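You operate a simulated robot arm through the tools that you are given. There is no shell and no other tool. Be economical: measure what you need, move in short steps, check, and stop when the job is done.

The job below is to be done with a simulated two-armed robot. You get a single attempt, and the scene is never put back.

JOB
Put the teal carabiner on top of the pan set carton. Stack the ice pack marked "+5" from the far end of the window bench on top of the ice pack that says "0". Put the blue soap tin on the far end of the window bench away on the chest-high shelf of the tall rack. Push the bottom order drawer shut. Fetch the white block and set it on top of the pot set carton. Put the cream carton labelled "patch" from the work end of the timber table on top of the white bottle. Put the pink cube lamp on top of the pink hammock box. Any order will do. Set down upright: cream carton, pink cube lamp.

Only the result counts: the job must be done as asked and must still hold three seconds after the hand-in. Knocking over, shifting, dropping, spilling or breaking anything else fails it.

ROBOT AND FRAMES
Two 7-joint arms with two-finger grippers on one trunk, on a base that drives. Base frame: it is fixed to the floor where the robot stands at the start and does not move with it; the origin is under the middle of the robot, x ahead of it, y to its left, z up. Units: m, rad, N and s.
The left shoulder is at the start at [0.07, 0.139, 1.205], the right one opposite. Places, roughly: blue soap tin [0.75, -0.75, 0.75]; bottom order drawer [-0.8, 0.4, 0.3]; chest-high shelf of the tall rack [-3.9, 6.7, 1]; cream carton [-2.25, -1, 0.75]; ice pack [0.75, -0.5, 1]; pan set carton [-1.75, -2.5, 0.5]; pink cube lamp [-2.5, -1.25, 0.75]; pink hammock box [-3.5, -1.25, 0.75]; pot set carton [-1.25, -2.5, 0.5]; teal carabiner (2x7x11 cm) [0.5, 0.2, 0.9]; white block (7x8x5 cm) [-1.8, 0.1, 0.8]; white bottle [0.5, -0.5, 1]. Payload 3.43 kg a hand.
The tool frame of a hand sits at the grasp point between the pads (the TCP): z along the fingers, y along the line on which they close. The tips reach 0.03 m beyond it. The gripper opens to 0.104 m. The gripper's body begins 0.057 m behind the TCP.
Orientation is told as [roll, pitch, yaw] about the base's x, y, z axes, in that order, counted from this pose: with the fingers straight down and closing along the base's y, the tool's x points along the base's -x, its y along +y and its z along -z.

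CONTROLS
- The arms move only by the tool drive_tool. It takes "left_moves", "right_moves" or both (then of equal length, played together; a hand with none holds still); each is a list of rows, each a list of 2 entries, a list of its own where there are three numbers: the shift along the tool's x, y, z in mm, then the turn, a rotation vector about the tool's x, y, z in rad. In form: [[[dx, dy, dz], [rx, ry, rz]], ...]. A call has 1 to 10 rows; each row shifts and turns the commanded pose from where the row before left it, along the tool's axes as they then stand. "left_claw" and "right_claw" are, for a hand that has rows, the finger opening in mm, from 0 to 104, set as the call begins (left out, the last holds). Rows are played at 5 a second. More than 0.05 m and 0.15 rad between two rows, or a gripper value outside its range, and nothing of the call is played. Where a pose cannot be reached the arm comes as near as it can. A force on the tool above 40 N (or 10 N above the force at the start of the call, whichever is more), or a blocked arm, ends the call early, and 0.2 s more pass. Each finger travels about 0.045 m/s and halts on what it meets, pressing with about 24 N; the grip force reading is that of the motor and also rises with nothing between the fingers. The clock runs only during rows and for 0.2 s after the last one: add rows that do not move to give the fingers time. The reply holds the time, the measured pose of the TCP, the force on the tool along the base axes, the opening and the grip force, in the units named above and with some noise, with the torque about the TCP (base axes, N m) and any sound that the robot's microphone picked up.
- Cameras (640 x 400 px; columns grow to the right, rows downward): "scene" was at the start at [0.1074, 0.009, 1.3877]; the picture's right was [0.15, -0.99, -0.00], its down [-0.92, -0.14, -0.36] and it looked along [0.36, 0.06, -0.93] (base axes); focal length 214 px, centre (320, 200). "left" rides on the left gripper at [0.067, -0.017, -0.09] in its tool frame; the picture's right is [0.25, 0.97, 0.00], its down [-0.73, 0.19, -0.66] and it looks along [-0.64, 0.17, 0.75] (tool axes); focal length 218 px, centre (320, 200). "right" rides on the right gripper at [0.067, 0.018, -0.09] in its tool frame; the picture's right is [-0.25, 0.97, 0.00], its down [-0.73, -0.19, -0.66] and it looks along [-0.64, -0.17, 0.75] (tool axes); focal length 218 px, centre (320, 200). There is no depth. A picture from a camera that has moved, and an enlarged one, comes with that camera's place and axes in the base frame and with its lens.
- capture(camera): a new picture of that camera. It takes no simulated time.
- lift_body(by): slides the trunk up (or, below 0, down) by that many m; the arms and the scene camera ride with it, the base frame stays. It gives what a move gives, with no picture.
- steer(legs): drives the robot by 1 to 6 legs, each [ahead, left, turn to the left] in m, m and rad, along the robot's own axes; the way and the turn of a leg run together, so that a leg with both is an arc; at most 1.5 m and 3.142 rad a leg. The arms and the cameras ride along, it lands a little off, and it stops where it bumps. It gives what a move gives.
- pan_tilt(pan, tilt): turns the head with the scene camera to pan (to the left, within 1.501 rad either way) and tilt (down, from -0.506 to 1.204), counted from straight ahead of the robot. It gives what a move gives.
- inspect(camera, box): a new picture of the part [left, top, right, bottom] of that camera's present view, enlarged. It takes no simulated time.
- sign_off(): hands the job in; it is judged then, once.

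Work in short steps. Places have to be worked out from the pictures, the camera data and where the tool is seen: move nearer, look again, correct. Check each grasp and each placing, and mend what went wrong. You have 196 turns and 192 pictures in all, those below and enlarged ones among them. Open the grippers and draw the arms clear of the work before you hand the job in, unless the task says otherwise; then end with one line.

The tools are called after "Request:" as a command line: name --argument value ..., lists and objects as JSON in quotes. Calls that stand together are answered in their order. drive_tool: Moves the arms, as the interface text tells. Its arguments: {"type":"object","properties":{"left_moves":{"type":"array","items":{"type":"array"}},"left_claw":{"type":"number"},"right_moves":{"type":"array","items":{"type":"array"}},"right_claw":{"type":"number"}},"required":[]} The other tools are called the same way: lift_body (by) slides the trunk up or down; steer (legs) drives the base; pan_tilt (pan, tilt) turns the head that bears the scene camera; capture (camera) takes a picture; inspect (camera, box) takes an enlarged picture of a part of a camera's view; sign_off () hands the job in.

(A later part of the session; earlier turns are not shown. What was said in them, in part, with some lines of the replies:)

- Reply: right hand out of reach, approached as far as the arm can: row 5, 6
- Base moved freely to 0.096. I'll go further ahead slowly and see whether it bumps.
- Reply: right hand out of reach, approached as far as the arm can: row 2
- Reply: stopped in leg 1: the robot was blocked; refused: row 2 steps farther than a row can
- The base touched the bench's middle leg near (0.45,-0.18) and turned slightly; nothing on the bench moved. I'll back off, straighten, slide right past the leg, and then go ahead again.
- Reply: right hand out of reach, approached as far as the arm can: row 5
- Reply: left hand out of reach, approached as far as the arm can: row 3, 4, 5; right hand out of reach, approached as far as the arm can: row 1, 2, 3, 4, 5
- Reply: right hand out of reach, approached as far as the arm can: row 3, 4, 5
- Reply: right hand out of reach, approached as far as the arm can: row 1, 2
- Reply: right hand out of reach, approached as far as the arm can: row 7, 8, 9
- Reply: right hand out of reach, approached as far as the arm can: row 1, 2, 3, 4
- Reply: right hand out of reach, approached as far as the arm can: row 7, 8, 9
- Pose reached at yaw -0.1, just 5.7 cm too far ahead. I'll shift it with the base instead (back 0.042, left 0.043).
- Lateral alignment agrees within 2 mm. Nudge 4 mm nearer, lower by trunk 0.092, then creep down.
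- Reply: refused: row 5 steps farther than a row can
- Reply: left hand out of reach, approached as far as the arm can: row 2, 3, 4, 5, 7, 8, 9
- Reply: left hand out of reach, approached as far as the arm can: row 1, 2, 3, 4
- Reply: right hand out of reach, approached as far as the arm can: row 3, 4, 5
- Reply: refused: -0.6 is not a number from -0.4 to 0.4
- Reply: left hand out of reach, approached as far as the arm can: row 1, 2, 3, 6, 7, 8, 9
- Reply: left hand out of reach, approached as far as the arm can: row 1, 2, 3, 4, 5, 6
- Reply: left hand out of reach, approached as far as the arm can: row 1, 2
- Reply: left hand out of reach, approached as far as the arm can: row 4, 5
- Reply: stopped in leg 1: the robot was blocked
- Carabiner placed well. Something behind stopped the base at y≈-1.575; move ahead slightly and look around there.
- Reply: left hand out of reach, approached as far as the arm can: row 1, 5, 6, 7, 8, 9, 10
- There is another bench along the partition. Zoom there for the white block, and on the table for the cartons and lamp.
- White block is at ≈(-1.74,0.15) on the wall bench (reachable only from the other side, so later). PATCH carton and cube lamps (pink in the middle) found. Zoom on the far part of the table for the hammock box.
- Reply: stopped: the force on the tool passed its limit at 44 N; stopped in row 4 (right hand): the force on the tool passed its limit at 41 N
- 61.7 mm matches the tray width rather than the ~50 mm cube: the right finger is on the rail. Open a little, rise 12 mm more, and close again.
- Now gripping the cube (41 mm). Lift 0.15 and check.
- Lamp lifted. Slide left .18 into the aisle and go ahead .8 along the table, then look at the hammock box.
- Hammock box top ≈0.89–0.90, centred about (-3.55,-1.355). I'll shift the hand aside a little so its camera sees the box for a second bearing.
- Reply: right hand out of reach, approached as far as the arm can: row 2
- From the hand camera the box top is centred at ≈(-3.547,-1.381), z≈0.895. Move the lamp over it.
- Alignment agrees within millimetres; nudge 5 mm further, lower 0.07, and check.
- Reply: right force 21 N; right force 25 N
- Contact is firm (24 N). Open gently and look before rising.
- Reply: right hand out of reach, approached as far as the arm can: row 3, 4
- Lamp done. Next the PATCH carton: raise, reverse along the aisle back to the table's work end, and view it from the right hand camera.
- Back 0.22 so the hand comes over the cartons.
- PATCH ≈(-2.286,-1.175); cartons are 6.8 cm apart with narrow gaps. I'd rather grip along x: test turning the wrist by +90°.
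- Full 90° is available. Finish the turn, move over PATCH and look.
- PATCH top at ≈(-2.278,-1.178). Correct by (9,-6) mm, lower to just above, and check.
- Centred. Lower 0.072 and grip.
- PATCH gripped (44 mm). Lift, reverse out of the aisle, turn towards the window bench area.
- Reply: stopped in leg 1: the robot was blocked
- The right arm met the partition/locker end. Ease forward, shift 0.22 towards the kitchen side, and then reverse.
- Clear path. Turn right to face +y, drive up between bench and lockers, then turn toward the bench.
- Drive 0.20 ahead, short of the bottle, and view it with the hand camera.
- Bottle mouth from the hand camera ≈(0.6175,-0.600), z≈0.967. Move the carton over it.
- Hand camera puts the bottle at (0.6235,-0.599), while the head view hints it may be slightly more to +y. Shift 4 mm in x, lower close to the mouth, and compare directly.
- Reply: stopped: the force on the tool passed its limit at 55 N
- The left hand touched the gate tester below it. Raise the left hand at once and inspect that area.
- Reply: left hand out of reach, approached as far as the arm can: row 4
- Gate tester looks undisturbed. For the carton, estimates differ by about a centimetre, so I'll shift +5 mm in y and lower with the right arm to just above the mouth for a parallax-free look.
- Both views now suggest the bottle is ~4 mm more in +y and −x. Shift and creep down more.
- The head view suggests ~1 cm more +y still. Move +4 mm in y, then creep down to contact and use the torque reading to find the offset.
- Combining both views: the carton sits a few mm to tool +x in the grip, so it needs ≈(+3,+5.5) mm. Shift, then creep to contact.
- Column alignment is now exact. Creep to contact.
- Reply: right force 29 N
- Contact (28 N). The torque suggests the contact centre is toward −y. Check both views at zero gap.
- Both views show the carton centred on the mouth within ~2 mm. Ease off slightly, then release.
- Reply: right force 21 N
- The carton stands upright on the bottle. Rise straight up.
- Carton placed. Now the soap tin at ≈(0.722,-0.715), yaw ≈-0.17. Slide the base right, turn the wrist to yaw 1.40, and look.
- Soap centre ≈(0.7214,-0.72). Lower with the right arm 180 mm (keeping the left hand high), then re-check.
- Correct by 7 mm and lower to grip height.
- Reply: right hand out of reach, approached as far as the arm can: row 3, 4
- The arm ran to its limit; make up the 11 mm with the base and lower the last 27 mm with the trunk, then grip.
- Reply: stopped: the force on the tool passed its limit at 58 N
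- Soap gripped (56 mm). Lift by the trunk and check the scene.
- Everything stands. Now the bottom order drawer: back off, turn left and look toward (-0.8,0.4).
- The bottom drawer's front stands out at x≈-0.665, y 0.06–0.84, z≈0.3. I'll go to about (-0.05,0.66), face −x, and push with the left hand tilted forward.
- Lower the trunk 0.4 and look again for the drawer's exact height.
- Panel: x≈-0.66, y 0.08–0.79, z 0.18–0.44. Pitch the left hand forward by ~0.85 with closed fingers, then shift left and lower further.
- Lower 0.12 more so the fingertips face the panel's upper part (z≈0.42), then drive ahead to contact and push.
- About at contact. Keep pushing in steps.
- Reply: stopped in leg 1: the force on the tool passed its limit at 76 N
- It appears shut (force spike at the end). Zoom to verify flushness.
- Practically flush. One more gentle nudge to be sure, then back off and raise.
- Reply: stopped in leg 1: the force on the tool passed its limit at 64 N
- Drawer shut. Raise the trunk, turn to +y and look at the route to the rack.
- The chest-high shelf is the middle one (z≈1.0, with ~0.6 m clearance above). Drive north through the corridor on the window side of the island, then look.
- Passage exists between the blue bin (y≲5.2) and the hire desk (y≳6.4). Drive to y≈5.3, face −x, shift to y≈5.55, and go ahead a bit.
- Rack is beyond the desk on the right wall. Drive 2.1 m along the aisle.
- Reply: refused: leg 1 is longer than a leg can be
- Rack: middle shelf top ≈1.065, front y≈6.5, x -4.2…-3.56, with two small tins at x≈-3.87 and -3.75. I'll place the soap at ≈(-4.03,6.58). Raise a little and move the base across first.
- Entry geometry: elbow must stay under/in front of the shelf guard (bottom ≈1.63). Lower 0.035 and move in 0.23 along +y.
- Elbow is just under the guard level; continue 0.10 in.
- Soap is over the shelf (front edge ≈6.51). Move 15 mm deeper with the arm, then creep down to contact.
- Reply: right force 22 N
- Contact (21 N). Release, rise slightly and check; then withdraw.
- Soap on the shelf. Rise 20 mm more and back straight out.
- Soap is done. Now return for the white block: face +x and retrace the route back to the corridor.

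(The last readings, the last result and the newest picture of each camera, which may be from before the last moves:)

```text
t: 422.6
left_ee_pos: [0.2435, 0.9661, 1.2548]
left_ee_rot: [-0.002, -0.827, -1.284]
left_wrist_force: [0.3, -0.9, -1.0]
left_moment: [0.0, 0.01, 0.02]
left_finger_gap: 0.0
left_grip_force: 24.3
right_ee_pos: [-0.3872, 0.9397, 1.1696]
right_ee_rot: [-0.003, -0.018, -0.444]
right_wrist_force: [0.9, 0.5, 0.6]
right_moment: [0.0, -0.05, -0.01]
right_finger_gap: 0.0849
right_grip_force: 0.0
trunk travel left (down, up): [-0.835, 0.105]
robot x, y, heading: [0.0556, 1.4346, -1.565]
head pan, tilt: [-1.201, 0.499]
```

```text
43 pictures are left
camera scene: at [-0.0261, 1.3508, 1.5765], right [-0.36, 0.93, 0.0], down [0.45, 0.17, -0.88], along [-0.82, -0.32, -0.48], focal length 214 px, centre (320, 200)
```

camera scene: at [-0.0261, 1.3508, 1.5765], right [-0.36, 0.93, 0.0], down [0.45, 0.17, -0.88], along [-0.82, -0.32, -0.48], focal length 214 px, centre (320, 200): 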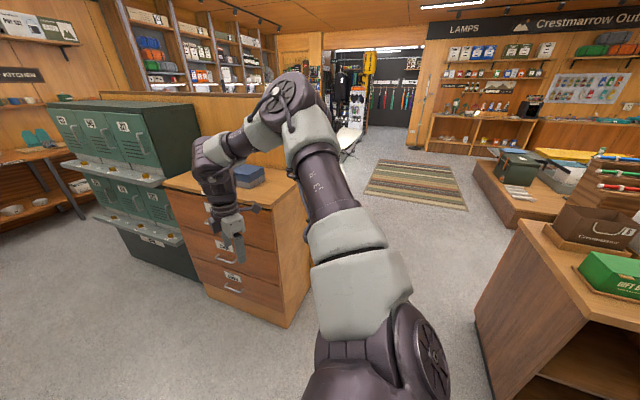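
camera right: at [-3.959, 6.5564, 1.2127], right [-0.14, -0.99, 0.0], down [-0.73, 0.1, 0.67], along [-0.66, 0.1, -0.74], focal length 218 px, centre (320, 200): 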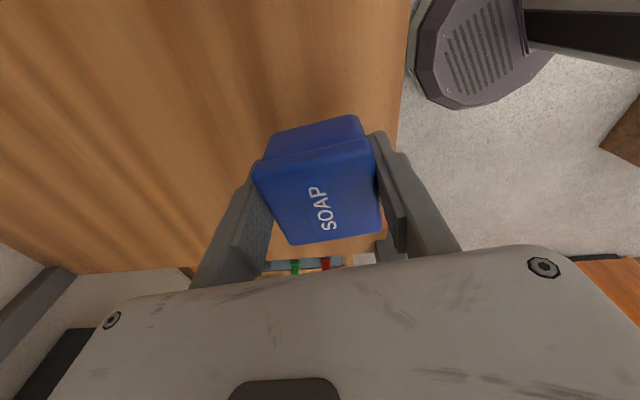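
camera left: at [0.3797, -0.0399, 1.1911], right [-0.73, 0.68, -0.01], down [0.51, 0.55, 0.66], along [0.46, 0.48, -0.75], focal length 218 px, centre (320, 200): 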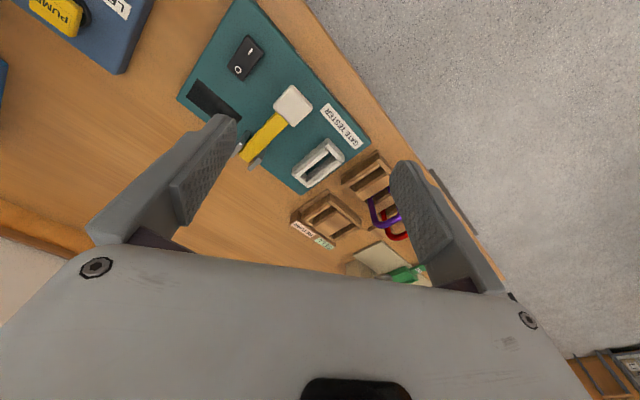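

The drawer is shut and the passage is clear. Raise, go to y≈1.3, face −x and pass west to x≈-2.1.

Request:
lift_body --by 0.1

Request:
steer --legs '[[0.1, 0, 0], [0, 0, -1.57], [1.5, 0, 0], [0.65, 0, 0]]'

Request:
pan_tilt --pan 1.2 --tilt 0.6

Request:
capture --camera "scene"

```text
t: 424.0
left_ee_pos: [0.2431, 0.9655, 1.3538]
left_ee_rot: [-0.002, -0.828, -1.282]
left_wrist_force: [-0.4, 0.0, -0.1]
left_moment: [0.03, -0.02, -0.02]
left_finger_gap: 0.0
left_grip_force: 23.4
right_ee_pos: [-0.3882, 0.9401, 1.27]
right_ee_rot: [-0.002, -0.019, -0.441]
right_wrist_force: [1.3, -0.8, 0.7]
right_moment: [0.0, -0.01, -0.05]
right_finger_gap: 0.0849
right_grip_force: 0.1
trunk travel left (down, up): [-0.935, 0.005]
robot x, y, heading: [0.0563, 1.4353, -1.575]
head pan, tilt: [-1.201, 0.499]
```

```text
t: 439.3
left_ee_pos: [-2.5832, 1.0748, 1.3546]
left_ee_rot: [-0.001, -0.828, -2.814]
left_wrist_force: [0.5, -0.6, 0.0]
left_moment: [0.01, 0.01, -0.01]
left_finger_gap: 0.0001
left_grip_force: 24.3
right_ee_pos: [-2.6353, 1.7036, 1.2699]
right_ee_rot: [-0.007, -0.019, -1.974]
right_wrist_force: [0.2, 0.2, 0.0]
right_moment: [0.01, 0.06, -0.03]
right_finger_gap: 0.085
right_grip_force: 0.2
trunk travel left (down, up): [-0.935, 0.005]
robot x, y, heading: [-2.1236, 1.277, -3.107]
head pan, tilt: [-1.201, 0.499]
```

```text
t: 441.5
left_ee_pos: [-2.5843, 1.0741, 1.3548]
left_ee_rot: [-0.002, -0.827, -2.814]
left_wrist_force: [0.5, 0.4, 0.2]
left_moment: [0.03, -0.01, -0.01]
left_finger_gap: 0.0
left_grip_force: 24.0
right_ee_pos: [-2.6365, 1.7031, 1.2682]
right_ee_rot: [-0.004, -0.02, -1.973]
right_wrist_force: [-0.2, -0.1, -0.5]
right_moment: [0.0, 0.02, -0.01]
right_finger_gap: 0.0851
right_grip_force: 0.0
trunk travel left (down, up): [-0.935, 0.005]
robot x, y, heading: [-2.127, 1.2801, -3.097]
head pan, tilt: [1.201, 0.6]
```

```text
42 pictures are left
camera scene: at [-2.2017, 1.1939, 1.6674], right [-0.95, 0.32, 0.0], down [0.18, 0.53, -0.83], along [-0.27, -0.78, -0.56], focal length 214 px, centre (320, 200)
```

scene: 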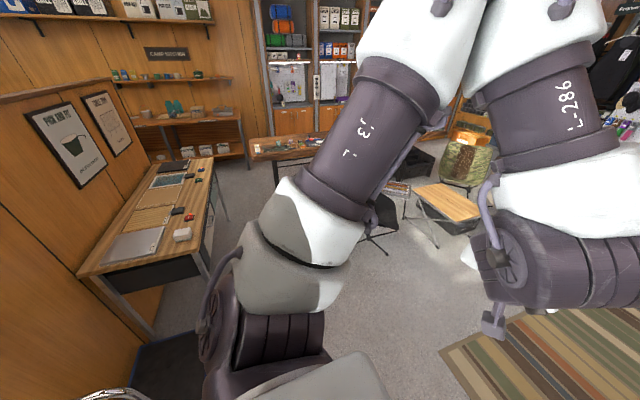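

Block visible at ≈(-1.755,0.10) near the bench's end. Turn to face −y and look again.

Request:
steer --legs '[[0, 0, 1.53], [0.25, 0, 0]]'

Request:
pan_tilt --pan 0.3 --tilt 0.75

Request:
capture --camera "scene"

```text
t: 447.1
left_ee_pos: [-1.9246, 0.5722, 1.3554]
left_ee_rot: [-0.004, -0.832, -1.262]
left_wrist_force: [0.4, -0.1, 0.0]
left_moment: [-0.04, -0.01, -0.01]
left_finger_gap: 0.0
left_grip_force: 23.7
right_ee_pos: [-2.5548, 0.5323, 1.2716]
right_ee_rot: [-0.006, -0.02, -0.423]
right_wrist_force: [-0.3, 1.3, 0.4]
right_moment: [0.0, 0.02, 0.05]
right_finger_gap: 0.0848
right_grip_force: 0.0
trunk travel left (down, up): [-0.935, 0.005]
robot x, y, heading: [-2.1214, 1.0285, -1.551]
head pan, tilt: [1.201, 0.6]
```

```text
t: 448.3
left_ee_pos: [-1.9254, 0.5669, 1.3539]
left_ee_rot: [-0.001, -0.83, -1.263]
left_wrist_force: [0.5, 0.4, -0.4]
left_moment: [-0.03, 0.0, -0.04]
left_finger_gap: 0.0
left_grip_force: 23.8
right_ee_pos: [-2.5553, 0.5287, 1.2701]
right_ee_rot: [-0.006, -0.021, -0.422]
right_wrist_force: [0.4, 0.5, -0.6]
right_moment: [-0.03, 0.0, -0.01]
right_finger_gap: 0.0849
right_grip_force: 0.0
trunk travel left (down, up): [-0.935, 0.005]
robot x, y, heading: [-2.1182, 1.0339, -1.55]
head pan, tilt: [0.3, 0.75]
```

```text
41 pictures are left
camera scene: at [-2.091, 0.9036, 1.6546], right [-0.95, -0.32, 0.0], down [-0.22, 0.65, -0.73], along [0.23, -0.69, -0.68], focal length 214 px, centre (320, 200)
```

scene: 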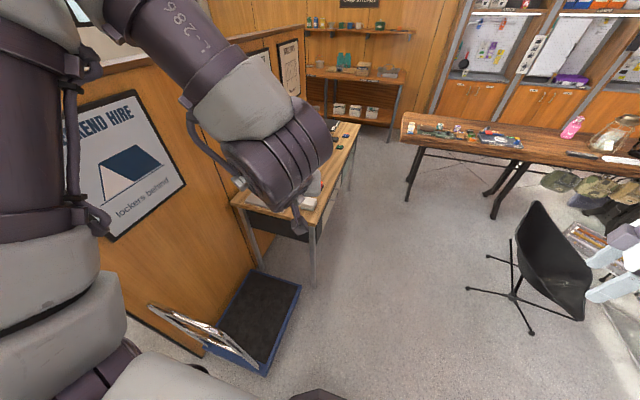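

A trolley stands north of the bench end, so I'll approach the block from the west: go to about (-2.30,0.05) and face +x (heading −0.29).

Request:
steer --legs '[[0.97, -0.22, 0], [0, 0, 1.26]]'

Request:
pan_tilt --pan 0.2 --tilt 0.8

Request:
capture --camera "scene"

Request:
capture --camera "left"

```text
t: 456.6
left_ee_pos: [-1.8153, 0.1203, 1.3542]
left_ee_rot: [0.0, -0.825, 0.031]
left_wrist_force: [0.1, -0.3, 0.2]
left_moment: [-0.01, 0.0, 0.0]
left_finger_gap: 0.0
left_grip_force: 23.7
right_ee_pos: [-1.9494, -0.4978, 1.2693]
right_ee_rot: [-0.004, -0.02, 0.872]
right_wrist_force: [-0.1, 0.4, -1.0]
right_moment: [-0.03, 0.02, -0.02]
right_finger_gap: 0.0849
right_grip_force: 0.1
trunk travel left (down, up): [-0.935, 0.005]
robot x, y, heading: [-2.3105, 0.0552, -0.257]
head pan, tilt: [0.3, 0.75]
```

```text
t: 457.3
left_ee_pos: [-1.8148, 0.1203, 1.3537]
left_ee_rot: [-0.002, -0.828, 0.031]
left_wrist_force: [0.2, -0.2, 0.3]
left_moment: [0.0, -0.01, -0.01]
left_finger_gap: 0.0
left_grip_force: 24.4
right_ee_pos: [-1.9497, -0.498, 1.2685]
right_ee_rot: [-0.005, -0.019, 0.872]
right_wrist_force: [-0.6, -0.5, -0.5]
right_moment: [0.0, 0.01, 0.0]
right_finger_gap: 0.085
right_grip_force: 0.0
trunk travel left (down, up): [-0.935, 0.005]
robot x, y, heading: [-2.3155, 0.0592, -0.252]
head pan, tilt: [0.201, 0.799]
```

```text
40 pictures are left
camera scene: at [-2.1833, 0.0419, 1.6505], right [-0.05, -1.0, 0.0], down [-0.72, 0.04, -0.7], along [0.7, -0.04, -0.72], focal length 214 px, centre (320, 200)
```

scene: 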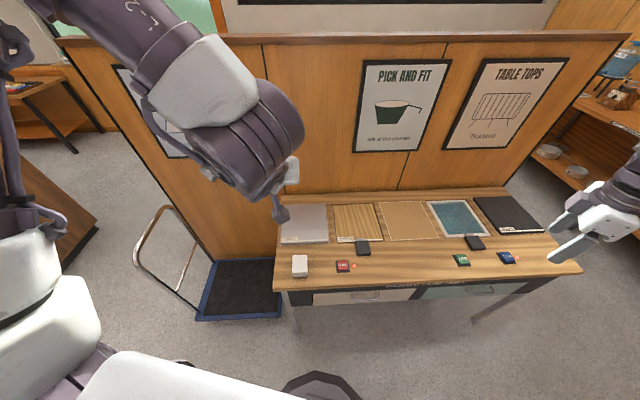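

```text
39 pictures are left
camera left: at [-1.9264, 0.0995, 1.3655], right [-0.2, 0.96, -0.19], down [0.0, 0.19, 0.98], along [0.98, 0.2, -0.04], focal length 218 px, centre (320, 200)
```

left: 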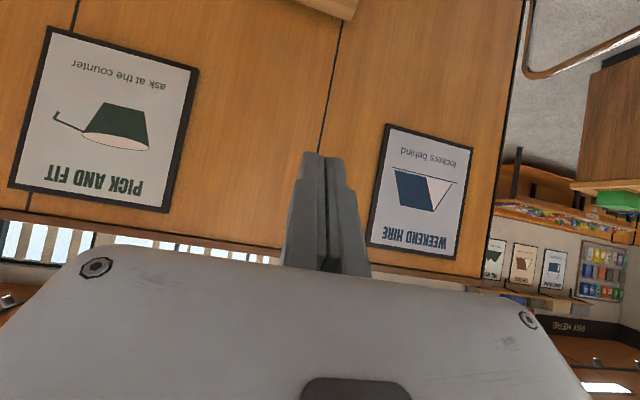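

Request:
inspect --camera "scene" --box '[265, 235, 345, 305]'

```text
5.71 times, centred on (305, 270) of scene
camera zoom: at [-2.1833, 0.0419, 1.6505], right [-0.05, -1.0, 0.0], down [-0.72, 0.04, -0.7], along [0.7, -0.04, -0.72], focal length 1226 px, centre (406, -200)
```

zoom: 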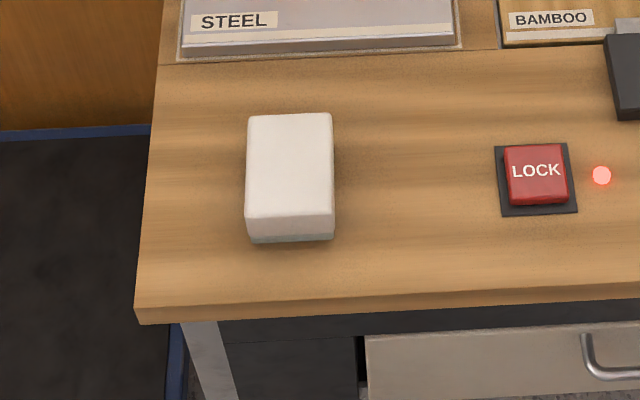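

Block top centre ≈(-1.745,0.101), axis-aligned (7 cm along y). Open the left hand, raise the right out of the way, advance 0.068, and start lowering.

Request:
drive_tool --left_moves '[[[0, 0, 0], [0, 0, 0]], [[0, 0, 0], [0, 0, 0]], [[0, 0, 0], [0, 0, 0]], [[0, 0, 0], [0, 0, 0]], [[0, 0, 0], [0, 0, 0]], [[0, 0, 0], [0, 0, 0]]]' --right_moves '[[[20, 0, -40], [0, 0, 0]], [[20, 0, -40], [0, 0, 0]], [[20, 0, -40], [0, 0, 0]], [[20, 0, -40], [0, 0, 0]], [[0, 0, 0], [0, 0, 0]], [[0, 0, 0], [0, 0, 0]]]' --left_claw 104

Request:
steer --legs '[[0.066, -0.002, 0]]'

Request:
lift_body --by -0.38

Request:
capture --camera "scene"

```text
t: 458.7
left_ee_pos: [-1.8146, 0.1195, 1.3552]
left_ee_rot: [0.001, -0.827, 0.03]
left_wrist_force: [0.1, -0.3, -0.9]
left_moment: [0.02, -0.01, 0.0]
left_finger_gap: 0.1041
left_grip_force: 0.3
right_ee_pos: [-2.0031, -0.5624, 1.4287]
right_ee_rot: [-0.003, -0.018, 0.872]
right_wrist_force: [-0.2, 0.1, 0.0]
right_moment: [-0.02, -0.03, -0.01]
right_finger_gap: 0.0849
right_grip_force: 0.1
trunk travel left (down, up): [-0.935, 0.005]
robot x, y, heading: [-2.3144, 0.0616, -0.26]
head pan, tilt: [0.201, 0.799]
```

```text
t: 459.7
left_ee_pos: [-1.7681, 0.1061, 1.359]
left_ee_rot: [-0.006, -0.838, 0.032]
left_wrist_force: [-0.9, 0.3, -0.1]
left_moment: [-0.02, -0.04, -0.01]
left_finger_gap: 0.1041
left_grip_force: 0.0
right_ee_pos: [-1.9578, -0.5757, 1.4353]
right_ee_rot: [-0.014, -0.023, 0.872]
right_wrist_force: [-1.9, -0.1, 0.3]
right_moment: [-0.04, -0.07, 0.0]
right_finger_gap: 0.0852
right_grip_force: 0.1
trunk travel left (down, up): [-0.935, 0.005]
robot x, y, heading: [-2.2524, 0.0405, -0.254]
head pan, tilt: [0.201, 0.799]
```

```text
t: 463.3
left_ee_pos: [-1.7539, 0.102, 0.9745]
left_ee_rot: [-0.001, -0.828, 0.029]
left_wrist_force: [-1.1, 0.3, 0.7]
left_moment: [0.01, 0.0, 0.04]
left_finger_gap: 0.104
left_grip_force: 0.2
right_ee_pos: [-1.9443, -0.5806, 1.0492]
right_ee_rot: [-0.005, -0.019, 0.87]
right_wrist_force: [-0.1, 0.2, 0.8]
right_moment: [0.0, -0.01, 0.02]
right_finger_gap: 0.0853
right_grip_force: 0.0
trunk travel left (down, up): [-0.555, 0.385]
robot x, y, heading: [-2.2552, 0.0406, -0.248]
head pan, tilt: [0.201, 0.799]
```

```text
37 pictures are left
camera scene: at [-2.1224, 0.0243, 1.2706], right [-0.05, -1.0, 0.0], down [-0.72, 0.04, -0.7], along [0.7, -0.04, -0.72], focal length 214 px, centre (320, 200)
```

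scene: 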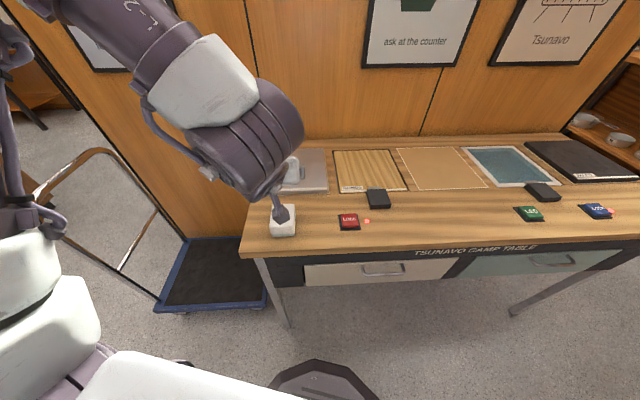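

Request:
lift_body --by -0.1

Request:
capture --camera "left"

Request:
inspect --camera "scene" --box '[220, 120, 340, 240]'

```text
t: 464.7
left_ee_pos: [-1.7537, 0.1018, 0.8735]
left_ee_rot: [-0.002, -0.826, 0.029]
left_wrist_force: [0.3, 0.5, -0.7]
left_moment: [0.02, 0.0, -0.05]
left_finger_gap: 0.104
left_grip_force: 0.1
right_ee_pos: [-1.9431, -0.5808, 0.9492]
right_ee_rot: [-0.005, -0.018, 0.872]
right_wrist_force: [0.1, -0.4, 0.6]
right_moment: [-0.03, -0.02, 0.02]
right_finger_gap: 0.0847
right_grip_force: 0.2
trunk travel left (down, up): [-0.455, 0.485]
robot x, y, heading: [-2.2573, 0.0402, -0.253]
head pan, tilt: [0.201, 0.799]
```

```text
36 pictures are left
camera left: at [-1.8657, 0.0818, 0.8857], right [-0.2, 0.96, -0.19], down [0.0, 0.19, 0.98], along [0.98, 0.19, -0.04], focal length 218 px, centre (320, 200)
```

left: 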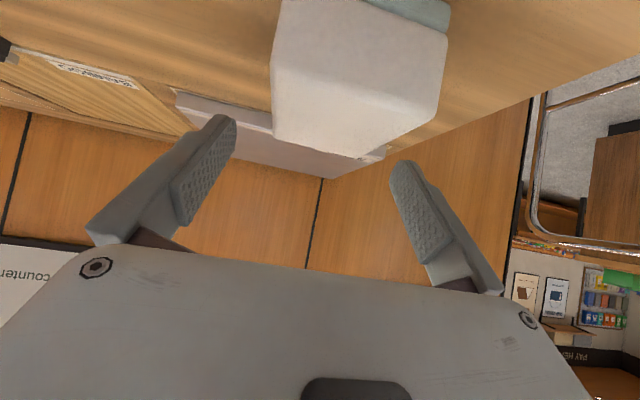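

```text
3.33 times, centred on (280, 180) of scene
camera zoom: at [-2.1226, 0.0244, 1.1706], right [-0.05, -1.0, 0.0], down [-0.72, 0.04, -0.7], along [0.7, -0.04, -0.72], focal length 715 px, centre (453, 267)
```

zoom: 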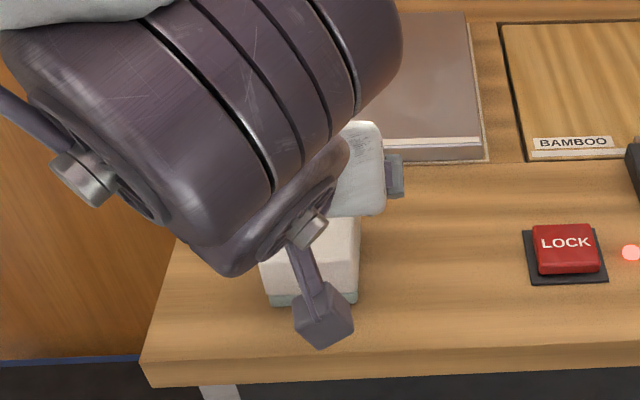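

The block's top is nearer z≈0.84; it is centred within 5 mm. Nudge +5 mm in y, lower 0.05, grip.

Request:
drive_tool --left_moves '[[[0, 5, 0], [0, 0, 0]]]'

Request:
lift_body --by -0.05

Request:
drive_tool --left_moves '[[[0, 0, 0], [0, 0, 0]], [[0, 0, 0], [0, 0, 0]], [[0, 0, 0], [0, 0, 0]], [[0, 0, 0], [0, 0, 0]]]' --left_claw 40

Request:
capture --camera "left"

```text
t: 465.1
left_ee_pos: [-1.7523, 0.1055, 0.8757]
left_ee_rot: [0.002, -0.826, 0.03]
left_wrist_force: [0.1, 0.2, 0.4]
left_moment: [0.01, 0.01, 0.01]
left_finger_gap: 0.1041
left_grip_force: 0.0
left hand out of reach, approached as far as the arm can: row 1
right_ee_pos: [-1.9458, -0.5816, 0.9494]
right_ee_rot: [-0.005, -0.021, 0.872]
right_wrist_force: [-0.2, 0.1, -0.8]
right_moment: [0.0, -0.01, 0.0]
right_finger_gap: 0.0852
right_grip_force: 0.0
trunk travel left (down, up): [-0.455, 0.485]
robot x, y, heading: [-2.2588, 0.0365, -0.253]
head pan, tilt: [0.201, 0.799]
```

```text
t: 465.9
left_ee_pos: [-1.7509, 0.1056, 0.8337]
left_ee_rot: [-0.001, -0.853, 0.027]
left_wrist_force: [-15.0, -0.7, 18.6]
left_moment: [0.15, 0.07, 0.14]
left_finger_gap: 0.1028
left_grip_force: 0.0
right_ee_pos: [-1.9475, -0.581, 0.9]
right_ee_rot: [-0.007, -0.025, 0.871]
right_wrist_force: [-0.4, -0.1, -0.8]
right_moment: [0.01, -0.03, 0.01]
right_finger_gap: 0.085
right_grip_force: 0.0
trunk travel left (down, up): [-0.405, 0.535]
robot x, y, heading: [-2.256, 0.0382, -0.255]
head pan, tilt: [0.201, 0.799]
stopped: the force on the tool passed its limit at 46 N (the readings are from after the stop); the commanded pose is now the measured one
```

```text
t: 466.9
left_ee_pos: [-1.7469, 0.1061, 0.8306]
left_ee_rot: [0.001, -0.844, 0.028]
left_wrist_force: [0.4, -0.4, 0.7]
left_moment: [-0.01, -0.02, 0.03]
left_finger_gap: 0.0611
left_grip_force: 23.7
right_ee_pos: [-1.9433, -0.5795, 0.8982]
right_ee_rot: [-0.006, -0.018, 0.87]
right_wrist_force: [1.3, -0.3, 0.0]
right_moment: [-0.03, 0.01, 0.01]
right_finger_gap: 0.0847
right_grip_force: 0.1
trunk travel left (down, up): [-0.405, 0.535]
robot x, y, heading: [-2.2534, 0.0431, -0.254]
head pan, tilt: [0.201, 0.799]
```

```text
34 pictures are left
camera left: at [-1.8589, 0.0854, 0.8401], right [-0.2, 0.96, -0.19], down [-0.01, 0.19, 0.98], along [0.98, 0.19, -0.02], focal length 218 px, centre (320, 200)
```

left: 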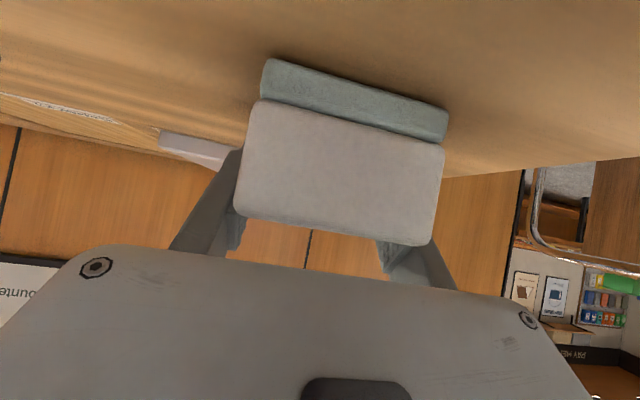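

Block gripped (61 mm). Lift 0.4, check, and head back the way I came.

Request:
lift_body --by 0.4

Request:
steer --legs '[[-0.2, 0, 0], [0, 0, 1.82], [1.2, 0.12, 0]]'

Request:
capture --camera "left"

```text
t: 470.8
left_ee_pos: [-1.7463, 0.1059, 1.2318]
left_ee_rot: [0.0, -0.848, 0.028]
left_wrist_force: [-0.1, 0.9, -1.7]
left_moment: [0.01, -0.03, -0.02]
left_finger_gap: 0.0615
left_grip_force: 24.1
right_ee_pos: [-1.9432, -0.5812, 1.2997]
right_ee_rot: [-0.005, -0.019, 0.871]
right_wrist_force: [-0.2, -0.3, -0.5]
right_moment: [0.04, -0.02, -0.01]
right_finger_gap: 0.0851
right_grip_force: 0.1
trunk travel left (down, up): [-0.805, 0.135]
robot x, y, heading: [-2.2529, 0.0416, -0.255]
head pan, tilt: [0.201, 0.799]
```

```text
t: 482.4
left_ee_pos: [-2.8357, 1.7149, 1.2309]
left_ee_rot: [0.001, -0.849, 1.902]
left_wrist_force: [0.5, -0.7, -0.4]
left_moment: [0.01, -0.01, 0.0]
left_finger_gap: 0.0611
left_grip_force: 24.0
right_ee_pos: [-2.1217, 1.7323, 1.2996]
right_ee_rot: [-0.005, -0.019, 2.745]
right_wrist_force: [0.4, -0.7, 0.3]
right_moment: [0.01, 0.02, 0.0]
right_finger_gap: 0.0849
right_grip_force: 0.1
trunk travel left (down, up): [-0.805, 0.135]
robot x, y, heading: [-2.6204, 1.2497, 1.622]
head pan, tilt: [0.201, 0.799]
```

```text
33 pictures are left
camera left: at [-2.783, 1.6154, 1.2406], right [-0.86, -0.47, -0.19], down [-0.18, -0.07, 0.98], along [-0.48, 0.88, -0.02], focal length 218 px, centre (320, 200)
```

left: 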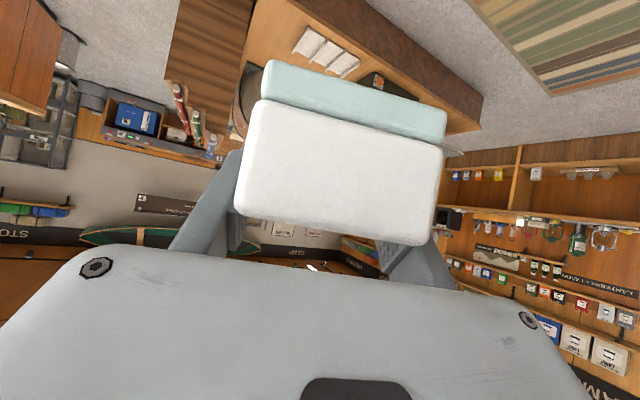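

Turn to face −x and reverse east through the passage in the same arm posture as before (trunk fully up).

Request:
lift_body --by 0.13

Request:
steer --legs '[[0, 0, 1.52], [0, -0.07, 0], [-1.45, 0, 0], [-1.25, 0, 0]]'

```text
t: 484.0
left_ee_pos: [-2.8353, 1.7152, 1.3618]
left_ee_rot: [0.001, -0.847, 1.903]
left_wrist_force: [0.3, 0.2, -0.8]
left_moment: [0.02, 0.01, 0.03]
left_finger_gap: 0.0613
left_grip_force: 23.8
right_ee_pos: [-2.1204, 1.7333, 1.4293]
right_ee_rot: [-0.005, -0.017, 2.745]
right_wrist_force: [-0.1, -0.3, 0.4]
right_moment: [-0.02, 0.03, 0.02]
right_finger_gap: 0.0849
right_grip_force: 0.1
trunk travel left (down, up): [-0.935, 0.005]
robot x, y, heading: [-2.6222, 1.254, 1.618]
head pan, tilt: [0.201, 0.799]
```

```text
t: 501.5
left_ee_pos: [-0.3607, 1.1447, 1.36]
left_ee_rot: [0.0, -0.845, -2.819]
left_wrist_force: [0.4, -0.6, -0.8]
left_moment: [0.0, 0.05, -0.03]
left_finger_gap: 0.0611
left_grip_force: 23.7
right_ee_pos: [-0.3722, 1.8582, 1.4301]
right_ee_rot: [-0.002, -0.018, -1.977]
right_wrist_force: [0.2, -0.1, 0.2]
right_moment: [-0.03, -0.02, -0.01]
right_finger_gap: 0.085
right_grip_force: 0.1
trunk travel left (down, up): [-0.935, 0.005]
robot x, y, heading: [0.1091, 1.3537, -3.102]
head pan, tilt: [0.201, 0.799]
```

Turn to face −y and drive down to the kitchen area.

Request:
steer --legs '[[0, 0, 1.53], [0, -0.3, 0], [1.4, 0, 0], [1.3, 0, 0]]'

```text
t: 519.9
left_ee_pos: [-0.0407, -1.7959, 1.3609]
left_ee_rot: [0.0, -0.848, -1.287]
left_wrist_force: [0.0, 0.1, -1.0]
left_moment: [0.02, 0.01, -0.01]
left_finger_gap: 0.0611
left_grip_force: 23.9
right_ee_pos: [-0.7542, -1.7794, 1.431]
right_ee_rot: [-0.005, -0.019, -0.443]
right_wrist_force: [0.4, 0.6, 0.3]
right_moment: [-0.01, -0.01, -0.02]
right_finger_gap: 0.085
right_grip_force: 0.0
trunk travel left (down, up): [-0.935, 0.005]
robot x, y, heading: [-0.236, -1.3213, -1.568]
head pan, tilt: [0.201, 0.799]
```

Request:
steer --legs '[[0.36, 0, 0], [0, -1.05, 0], [0, 0, -0.285]]'

Request:
lift_body --by -0.4

Request:
lift_body --by -0.32

Request:
pan_tilt --pan 0.25 --tilt 0.5

Request:
capture --camera "scene"

```text
t: 528.2
left_ee_pos: [-1.2324, -2.1942, 1.3611]
left_ee_rot: [-0.001, -0.847, -1.569]
left_wrist_force: [0.7, -0.9, 0.0]
left_moment: [-0.04, -0.03, -0.02]
left_finger_gap: 0.061
left_grip_force: 24.1
right_ee_pos: [-1.9129, -1.9804, 1.4302]
right_ee_rot: [-0.004, -0.019, -0.728]
right_wrist_force: [0.1, 0.5, 1.3]
right_moment: [0.02, -0.02, -0.01]
right_finger_gap: 0.0852
right_grip_force: 0.1
trunk travel left (down, up): [-0.935, 0.005]
robot x, y, heading: [-1.282, -1.6867, -1.857]
head pan, tilt: [0.201, 0.799]
```

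```text
t: 532.0
left_ee_pos: [-1.232, -2.193, 0.9608]
left_ee_rot: [0.0, -0.846, -1.569]
left_wrist_force: [0.8, 0.1, -0.8]
left_moment: [0.03, 0.06, 0.0]
left_finger_gap: 0.0615
left_grip_force: 24.0
right_ee_pos: [-1.9142, -1.9784, 1.0297]
right_ee_rot: [-0.004, -0.019, -0.727]
right_wrist_force: [0.5, 0.1, 0.0]
right_moment: [-0.02, 0.01, 0.02]
right_finger_gap: 0.0851
right_grip_force: 0.0
trunk travel left (down, up): [-0.535, 0.405]
robot x, y, heading: [-1.2822, -1.686, -1.857]
head pan, tilt: [0.201, 0.799]
```

```text
t: 535.2
left_ee_pos: [-1.2316, -2.193, 0.6399]
left_ee_rot: [0.001, -0.846, -1.57]
left_wrist_force: [0.4, 0.2, -1.4]
left_moment: [0.0, 0.01, 0.0]
left_finger_gap: 0.0613
left_grip_force: 24.1
right_ee_pos: [-1.9123, -1.9771, 0.7091]
right_ee_rot: [-0.004, -0.019, -0.728]
right_wrist_force: [-0.7, 0.1, -0.2]
right_moment: [-0.01, 0.02, -0.03]
right_finger_gap: 0.0849
right_grip_force: 0.1
trunk travel left (down, up): [-0.215, 0.725]
robot x, y, heading: [-1.2828, -1.6858, -1.854]
head pan, tilt: [0.201, 0.799]
```

```text
t: 536.0
left_ee_pos: [-1.2315, -2.1916, 0.6411]
left_ee_rot: [0.001, -0.846, -1.569]
left_wrist_force: [0.2, -0.1, 0.2]
left_moment: [-0.03, -0.05, 0.02]
left_finger_gap: 0.0612
left_grip_force: 23.7
right_ee_pos: [-1.9128, -1.9779, 0.7101]
right_ee_rot: [-0.007, -0.019, -0.727]
right_wrist_force: [0.8, 0.0, 0.6]
right_moment: [0.01, -0.01, 0.01]
right_finger_gap: 0.085
right_grip_force: 0.0
trunk travel left (down, up): [-0.215, 0.725]
robot x, y, heading: [-1.2834, -1.6836, -1.859]
head pan, tilt: [0.25, 0.499]
```

```text
32 pictures are left
camera scene: at [-1.2987, -1.8236, 0.9566], right [-1.0, 0.03, 0.0], down [0.02, 0.48, -0.88], along [-0.03, -0.88, -0.48], focal length 214 px, centre (320, 200)
```

scene: 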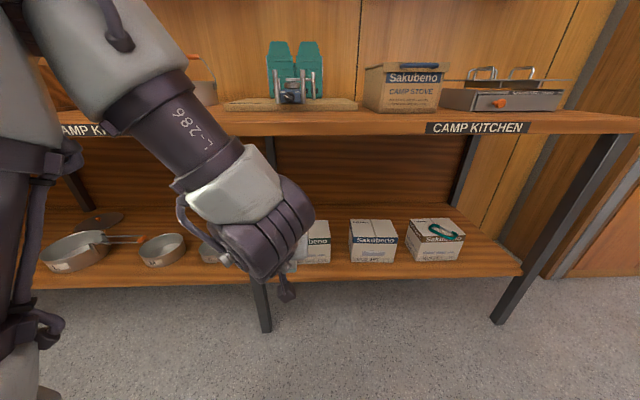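

The elbow would come over the table edge in this posture, so I need the arm more extended. Test moving the hand forward at this pitch.

Request:
drive_tool --left_moves '[[[-26, 0, 30], [0, 0, 0]], [[-26, 0, 30], [0, 0, 0]], [[-26, 0, 30], [0, 0, 0]]]'

```text
t: 536.8
left_ee_pos: [-1.2309, -2.3137, 0.6409]
left_ee_rot: [0.002, -0.846, -1.568]
left_wrist_force: [0.3, -0.2, -1.1]
left_moment: [-0.04, -0.01, 0.02]
left_finger_gap: 0.061
left_grip_force: 24.0
right_ee_pos: [-1.9122, -1.9791, 0.7093]
right_ee_rot: [-0.005, -0.017, -0.726]
right_wrist_force: [-0.8, 0.6, 0.9]
right_moment: [0.01, -0.03, 0.04]
right_finger_gap: 0.0848
right_grip_force: 0.0
trunk travel left (down, up): [-0.215, 0.725]
robot x, y, heading: [-1.2841, -1.6865, -1.852]
head pan, tilt: [0.25, 0.499]
```

Works. Extend another 5 cm and look at the elbow.

Request:
drive_tool --left_moves '[[[-20, 0, 22], [0, 0, 0]], [[-20, 0, 22], [0, 0, 0]]]'

Request:
capture --camera "scene"

```text
t: 537.4
left_ee_pos: [-1.242, -2.3611, 0.637]
left_ee_rot: [-0.001, -0.848, -1.563]
left_wrist_force: [0.5, 0.8, -1.1]
left_moment: [-0.05, 0.02, -0.01]
left_finger_gap: 0.0613
left_grip_force: 24.2
left hand out of reach, approached as far as the arm can: row 2
right_ee_pos: [-1.9135, -1.9785, 0.7091]
right_ee_rot: [-0.006, -0.017, -0.727]
right_wrist_force: [0.2, 0.2, -0.5]
right_moment: [-0.02, 0.03, -0.01]
right_finger_gap: 0.0847
right_grip_force: 0.0
trunk travel left (down, up): [-0.215, 0.725]
robot x, y, heading: [-1.2845, -1.688, -1.851]
head pan, tilt: [0.25, 0.499]
```

```text
31 pictures are left
camera scene: at [-1.2985, -1.8244, 0.9565], right [-1.0, 0.03, 0.0], down [0.02, 0.48, -0.88], along [-0.03, -0.88, -0.48], focal length 214 px, centre (320, 200)
```

scene: 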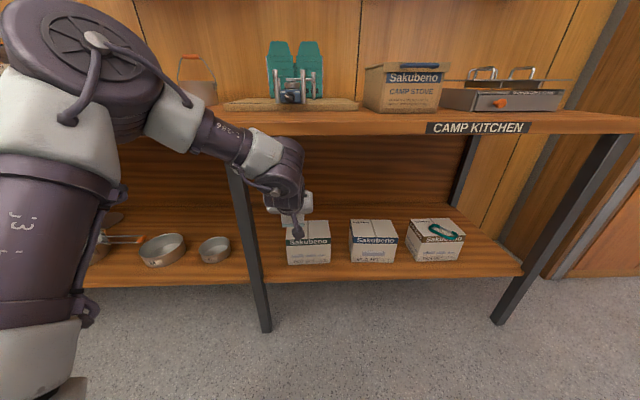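

The arm is now well extended with the elbow clear of the table. Lower 0.1, then drive 0.137 straight in over the pot carton (centre x≈-1.28, y≈-2.50).

Request:
lift_body --by -0.1

Request:
steer --legs '[[0.137, 0, 0]]'

Request:
capture --camera "scene"

Request:
capture --camera "left"

```text
t: 538.7
left_ee_pos: [-1.2416, -2.3582, 0.5378]
left_ee_rot: [-0.001, -0.849, -1.565]
left_wrist_force: [-0.3, -0.3, -1.1]
left_moment: [-0.01, 0.03, -0.01]
left_finger_gap: 0.0613
left_grip_force: 24.4
right_ee_pos: [-1.9143, -1.9779, 0.6101]
right_ee_rot: [-0.005, -0.019, -0.729]
right_wrist_force: [0.9, -0.8, 0.4]
right_moment: [0.05, 0.04, -0.01]
right_finger_gap: 0.0848
right_grip_force: 0.0
trunk travel left (down, up): [-0.115, 0.825]
robot x, y, heading: [-1.2835, -1.6841, -1.856]
head pan, tilt: [0.25, 0.499]
```

```text
t: 540.0
left_ee_pos: [-1.2783, -2.4874, 0.5372]
left_ee_rot: [-0.001, -0.85, -1.563]
left_wrist_force: [0.8, -1.6, -1.5]
left_moment: [0.02, 0.0, 0.0]
left_finger_gap: 0.0611
left_grip_force: 24.3
right_ee_pos: [-1.9512, -2.1077, 0.6096]
right_ee_rot: [-0.005, -0.019, -0.726]
right_wrist_force: [0.4, -0.2, -1.2]
right_moment: [0.01, -0.01, 0.03]
right_finger_gap: 0.0848
right_grip_force: 0.1
trunk travel left (down, up): [-0.115, 0.825]
robot x, y, heading: [-1.3237, -1.8189, -1.855]
head pan, tilt: [0.25, 0.499]
```

```text
30 pictures are left
camera scene: at [-1.3358, -1.9527, 0.8566], right [-1.0, 0.03, 0.0], down [0.02, 0.48, -0.88], along [-0.03, -0.88, -0.48], focal length 214 px, centre (320, 200)
```

scene: 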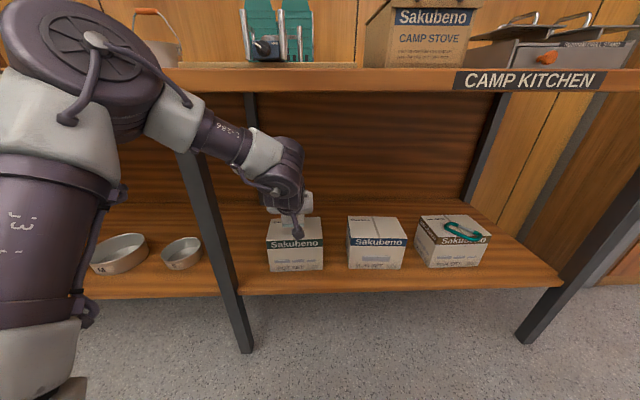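

```text
29 pictures are left
camera left: at [-1.2975, -2.3762, 0.5467], right [0.97, 0.17, -0.19], down [0.19, 0.01, 0.98], along [0.17, -0.98, -0.02], focal length 218 px, centre (320, 200)
```

left: 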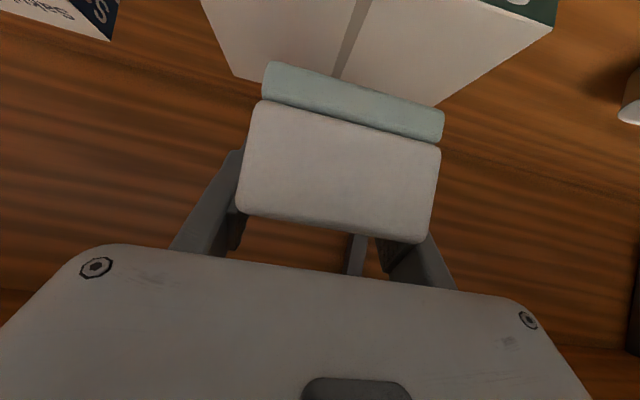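

Aligned (carton centre x≈-1.277). Lower 0.04 and creep down to contact.

Request:
lift_body --by -0.037

Request:
lift_body --by -0.008

Request:
lift_body --by -0.006

```text
t: 540.8
left_ee_pos: [-1.2782, -2.4877, 0.5004]
left_ee_rot: [-0.001, -0.849, -1.564]
left_wrist_force: [0.4, -0.5, -0.7]
left_moment: [0.0, 0.0, 0.01]
left_finger_gap: 0.0613
left_grip_force: 24.4
right_ee_pos: [-1.9504, -2.1071, 0.5729]
right_ee_rot: [-0.004, -0.02, -0.726]
right_wrist_force: [0.0, 0.2, 0.3]
right_moment: [0.0, -0.01, 0.0]
right_finger_gap: 0.0853
right_grip_force: 0.1
trunk travel left (down, up): [-0.078, 0.862]
robot x, y, heading: [-1.3209, -1.8143, -1.854]
head pan, tilt: [0.25, 0.499]
```

```text
t: 541.4
left_ee_pos: [-1.2786, -2.488, 0.4935]
left_ee_rot: [0.001, -0.847, -1.565]
left_wrist_force: [0.8, -0.1, 0.3]
left_moment: [0.0, 0.01, 0.02]
left_finger_gap: 0.061
left_grip_force: 24.4
right_ee_pos: [-1.9514, -2.1065, 0.5649]
right_ee_rot: [-0.004, -0.02, -0.725]
right_wrist_force: [-0.3, -0.2, 0.7]
right_moment: [-0.01, 0.02, -0.02]
right_finger_gap: 0.0851
right_grip_force: 0.1
trunk travel left (down, up): [-0.07, 0.87]
robot x, y, heading: [-1.3281, -1.8151, -1.854]
head pan, tilt: [0.25, 0.499]
```

```text
t: 542.0
left_ee_pos: [-1.2776, -2.4882, 0.4867]
left_ee_rot: [0.0, -0.849, -1.565]
left_wrist_force: [-0.3, 0.0, -0.8]
left_moment: [0.0, 0.02, 0.02]
left_finger_gap: 0.0611
left_grip_force: 23.7
right_ee_pos: [-1.9501, -2.1081, 0.5587]
right_ee_rot: [-0.005, -0.018, -0.726]
right_wrist_force: [-0.3, 0.8, -0.8]
right_moment: [0.01, -0.01, -0.01]
right_finger_gap: 0.0848
right_grip_force: 0.1
trunk travel left (down, up): [-0.064, 0.876]
robot x, y, heading: [-1.3179, -1.8142, -1.85]
head pan, tilt: [0.25, 0.499]
```

Request:
lift_body --by -0.006

Request:
lift_body --by -0.005

Request:
capture --camera "left"

```text
t: 542.5
left_ee_pos: [-1.2785, -2.4872, 0.4797]
left_ee_rot: [0.0, -0.848, -1.562]
left_wrist_force: [-0.7, -0.6, -1.9]
left_moment: [-0.04, 0.0, 0.0]
left_finger_gap: 0.0612
left_grip_force: 23.9
right_ee_pos: [-1.9512, -2.1083, 0.5526]
right_ee_rot: [-0.004, -0.021, -0.727]
right_wrist_force: [0.1, -0.8, -0.3]
right_moment: [0.02, 0.01, 0.01]
right_finger_gap: 0.0851
right_grip_force: 0.0
trunk travel left (down, up): [-0.058, 0.882]
robot x, y, heading: [-1.3188, -1.8131, -1.853]
head pan, tilt: [0.25, 0.499]
```

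```text
t: 543.0
left_ee_pos: [-1.2771, -2.4872, 0.48]
left_ee_rot: [-0.004, -0.856, -1.561]
left_wrist_force: [1.9, -0.3, 18.7]
left_moment: [0.57, 0.11, -0.08]
left_finger_gap: 0.0612
left_grip_force: 23.9
right_ee_pos: [-1.9498, -2.1064, 0.5491]
right_ee_rot: [-0.007, -0.021, -0.726]
right_wrist_force: [0.2, -0.3, 0.1]
right_moment: [0.01, 0.01, 0.0]
right_finger_gap: 0.085
right_grip_force: 0.1
trunk travel left (down, up): [-0.053, 0.887]
robot x, y, heading: [-1.3172, -1.8159, -1.85]
head pan, tilt: [0.25, 0.499]
```

```text
28 pictures are left
camera left: at [-1.2976, -2.3759, 0.4883], right [0.97, 0.17, -0.19], down [0.19, 0.02, 0.98], along [0.17, -0.98, -0.01], focal length 218 px, centre (320, 200)
```

left: 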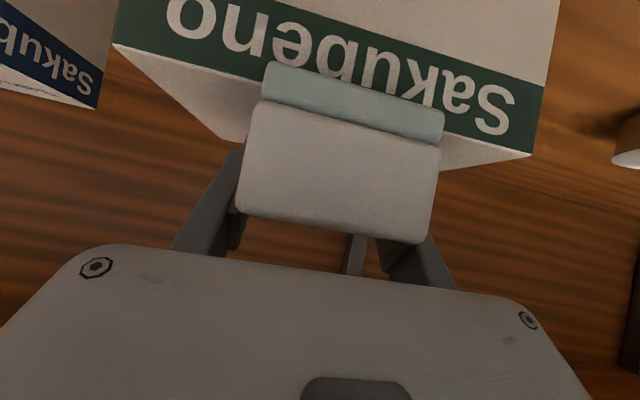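

Contact, but the block overhangs the front by ~1.5 cm. Lift 12 mm, go 25 mm deeper, and set down again.

Request:
lift_body --by 0.014

Request:
steer --legs '[[0.028, 0.007, 0]]'

Request:
lift_body --by -0.013

Request:
capture --camera "left"

```text
t: 543.7
left_ee_pos: [-1.2781, -2.4877, 0.4882]
left_ee_rot: [0.0, -0.847, -1.564]
left_wrist_force: [0.1, -0.4, -0.9]
left_moment: [0.01, -0.01, -0.02]
left_finger_gap: 0.0614
left_grip_force: 23.7
right_ee_pos: [-1.9499, -2.1088, 0.561]
right_ee_rot: [-0.006, -0.018, -0.727]
right_wrist_force: [-0.5, 0.7, -0.2]
right_moment: [0.0, 0.0, 0.0]
right_finger_gap: 0.085
right_grip_force: 0.0
trunk travel left (down, up): [-0.067, 0.873]
robot x, y, heading: [-1.3229, -1.8129, -1.849]
head pan, tilt: [0.25, 0.499]
```

```text
t: 544.5
left_ee_pos: [-1.2787, -2.5157, 0.49]
left_ee_rot: [0.0, -0.847, -1.562]
left_wrist_force: [0.0, -0.3, -0.3]
left_moment: [-0.01, -0.02, -0.01]
left_finger_gap: 0.0611
left_grip_force: 23.8
right_ee_pos: [-1.9509, -2.1356, 0.5621]
right_ee_rot: [-0.005, -0.02, -0.725]
right_wrist_force: [-1.3, -0.4, 1.0]
right_moment: [0.04, -0.02, -0.01]
right_finger_gap: 0.0851
right_grip_force: 0.0
trunk travel left (down, up): [-0.067, 0.873]
robot x, y, heading: [-1.3216, -1.8431, -1.849]
head pan, tilt: [0.25, 0.499]
```

```text
t: 545.1
left_ee_pos: [-1.2785, -2.5173, 0.4801]
left_ee_rot: [-0.003, -0.857, -1.558]
left_wrist_force: [1.3, -2.8, 14.1]
left_moment: [0.69, 0.07, -0.08]
left_finger_gap: 0.0611
left_grip_force: 23.5
right_ee_pos: [-1.9505, -2.135, 0.549]
right_ee_rot: [-0.007, -0.018, -0.725]
right_wrist_force: [-0.3, -0.5, -0.6]
right_moment: [0.0, -0.03, 0.01]
right_finger_gap: 0.0853
right_grip_force: 0.0
trunk travel left (down, up): [-0.054, 0.886]
robot x, y, heading: [-1.325, -1.8395, -1.854]
head pan, tilt: [0.25, 0.499]
```

```text
27 pictures are left
camera left: at [-1.2982, -2.4047, 0.4884], right [0.97, 0.17, -0.19], down [0.19, 0.02, 0.98], along [0.17, -0.98, -0.02], focal length 218 px, centre (320, 200)
```

left: 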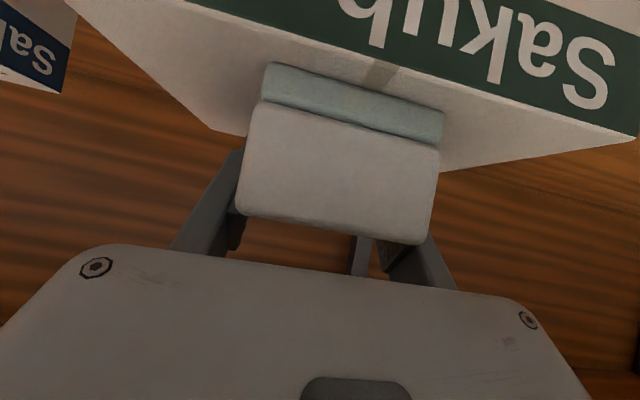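

The block is fully on the carton top now. Release and retreat back-and-up along the tool axis.

Request:
drive_tool --left_moves '[[[0, 0, 0], [0, 0, 0]], [[0, 0, 0], [0, 0, 0]], [[0, 0, 0], [0, 0, 0]], [[0, 0, 0], [0, 0, 0]]]' --left_claw 90

Request:
drive_tool --left_moves '[[[0, 0, -15], [0, 0, 0]], [[0, 0, -20], [0, 0, 0]], [[0, 0, -25], [0, 0, 0]]]'

Request:
capture --camera "left"

```text
t: 546.1
left_ee_pos: [-1.2806, -2.5155, 0.4818]
left_ee_rot: [-0.003, -0.857, -1.564]
left_wrist_force: [-14.3, -2.2, 26.9]
left_moment: [-0.59, -0.39, -0.35]
left_finger_gap: 0.0808
left_grip_force: 0.0
right_ee_pos: [-1.9517, -2.1329, 0.5494]
right_ee_rot: [-0.006, -0.022, -0.727]
right_wrist_force: [-0.1, 0.1, -1.2]
right_moment: [-0.01, 0.0, 0.01]
right_finger_gap: 0.085
right_grip_force: 0.0
trunk travel left (down, up): [-0.054, 0.886]
robot x, y, heading: [-1.3211, -1.8401, -1.848]
head pan, tilt: [0.25, 0.499]
```

```text
t: 546.9
left_ee_pos: [-1.2784, -2.4716, 0.5144]
left_ee_rot: [0.002, -0.846, -1.564]
left_wrist_force: [0.2, 0.6, -0.8]
left_moment: [-0.05, -0.01, -0.02]
left_finger_gap: 0.0902
left_grip_force: 0.1
right_ee_pos: [-1.9498, -2.1371, 0.5483]
right_ee_rot: [-0.005, -0.018, -0.724]
right_wrist_force: [0.3, -0.3, -0.1]
right_moment: [0.01, 0.01, 0.02]
right_finger_gap: 0.0848
right_grip_force: 0.1
trunk travel left (down, up): [-0.054, 0.886]
robot x, y, heading: [-1.3207, -1.84, -1.856]
head pan, tilt: [0.25, 0.499]
```

```text
26 pictures are left
camera left: at [-1.2972, -2.3589, 0.5241], right [0.97, 0.18, -0.19], down [0.19, 0.01, 0.98], along [0.17, -0.98, -0.02], focal length 218 px, centre (320, 200)
```

left: 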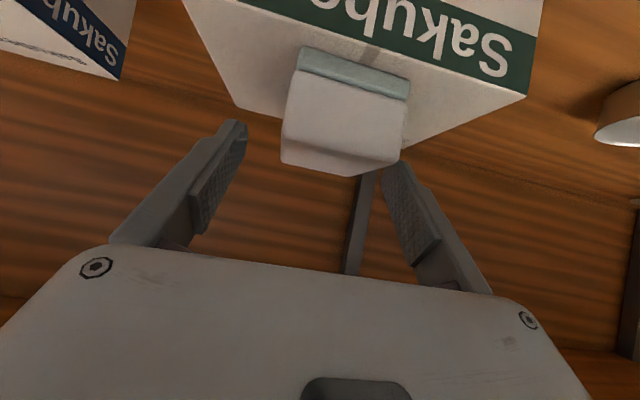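

Block rests on the pot carton. Back straight out and check all three cartons.

Request:
steer --legs '[[-0.2, -0.055, 0]]'

Request:
lift_body --by 0.25

Request:
pan_tilt --pan 0.25 --tilt 0.6

Request:
inspect --camera "scene" --box '[180, 120, 480, 320]'

```text
t: 548.6
left_ee_pos: [-1.2744, -2.2587, 0.5153]
left_ee_rot: [0.0, -0.846, -1.558]
left_wrist_force: [0.2, -1.1, -0.5]
left_moment: [0.01, -0.02, -0.02]
left_finger_gap: 0.0898
left_grip_force: 0.1
right_ee_pos: [-1.9463, -1.9264, 0.5489]
right_ee_rot: [-0.006, -0.02, -0.721]
right_wrist_force: [0.6, 0.7, 0.4]
right_moment: [0.0, 0.0, 0.01]
right_finger_gap: 0.085
right_grip_force: 0.1
trunk travel left (down, up): [-0.054, 0.886]
robot x, y, heading: [-1.3227, -1.6273, -1.848]
head pan, tilt: [0.25, 0.499]
```

```text
t: 551.1
left_ee_pos: [-1.274, -2.259, 0.7649]
left_ee_rot: [0.001, -0.848, -1.559]
left_wrist_force: [0.6, 0.7, -0.5]
left_moment: [-0.01, 0.01, -0.01]
left_finger_gap: 0.0901
left_grip_force: 0.1
right_ee_pos: [-1.9479, -1.9259, 0.7975]
right_ee_rot: [-0.006, -0.019, -0.723]
right_wrist_force: [0.3, 0.7, 0.5]
right_moment: [-0.02, 0.0, 0.0]
right_finger_gap: 0.085
right_grip_force: 0.0
trunk travel left (down, up): [-0.304, 0.636]
robot x, y, heading: [-1.3188, -1.6303, -1.848]
head pan, tilt: [0.25, 0.499]
```

```text
t: 551.8
left_ee_pos: [-1.2736, -2.2596, 0.7653]
left_ee_rot: [0.001, -0.848, -1.559]
left_wrist_force: [-0.7, 0.7, -0.3]
left_moment: [0.0, -0.02, -0.03]
left_finger_gap: 0.09
left_grip_force: 0.1
right_ee_pos: [-1.9482, -1.9258, 0.7987]
right_ee_rot: [-0.006, -0.018, -0.724]
right_wrist_force: [0.3, 1.0, 0.4]
right_moment: [-0.02, -0.01, -0.01]
right_finger_gap: 0.0852
right_grip_force: 0.1
trunk travel left (down, up): [-0.304, 0.636]
robot x, y, heading: [-1.3187, -1.6316, -1.848]
head pan, tilt: [0.25, 0.6]
```

```text
2.00 times, centred on (330, 220) of scene
camera zoom: at [-1.3336, -1.766, 1.0366], right [-1.0, 0.03, 0.0], down [0.02, 0.56, -0.83], along [-0.02, -0.82, -0.56], focal length 429 px, centre (300, 160)
```

zoom: 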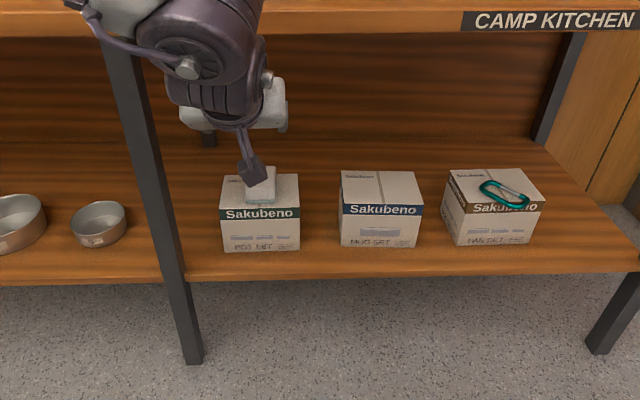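

Block and carabiner both sit well on their cartons, the grippers are open and the arms clear of the work. All seven tasks were checked, so I hand in.

Request:
sign_off

```text
The job is handed in.
```

All seven tasks are done and the job is handed in. I checked each placing as I made it, but did not go back to every spot just before the hand-in. Two rough touches to know about: the left hand pressed the gate tester on the window bench (55 N), and my fingers briefly squeezed the lamps' tray. Both looked undisturbed afterwards.
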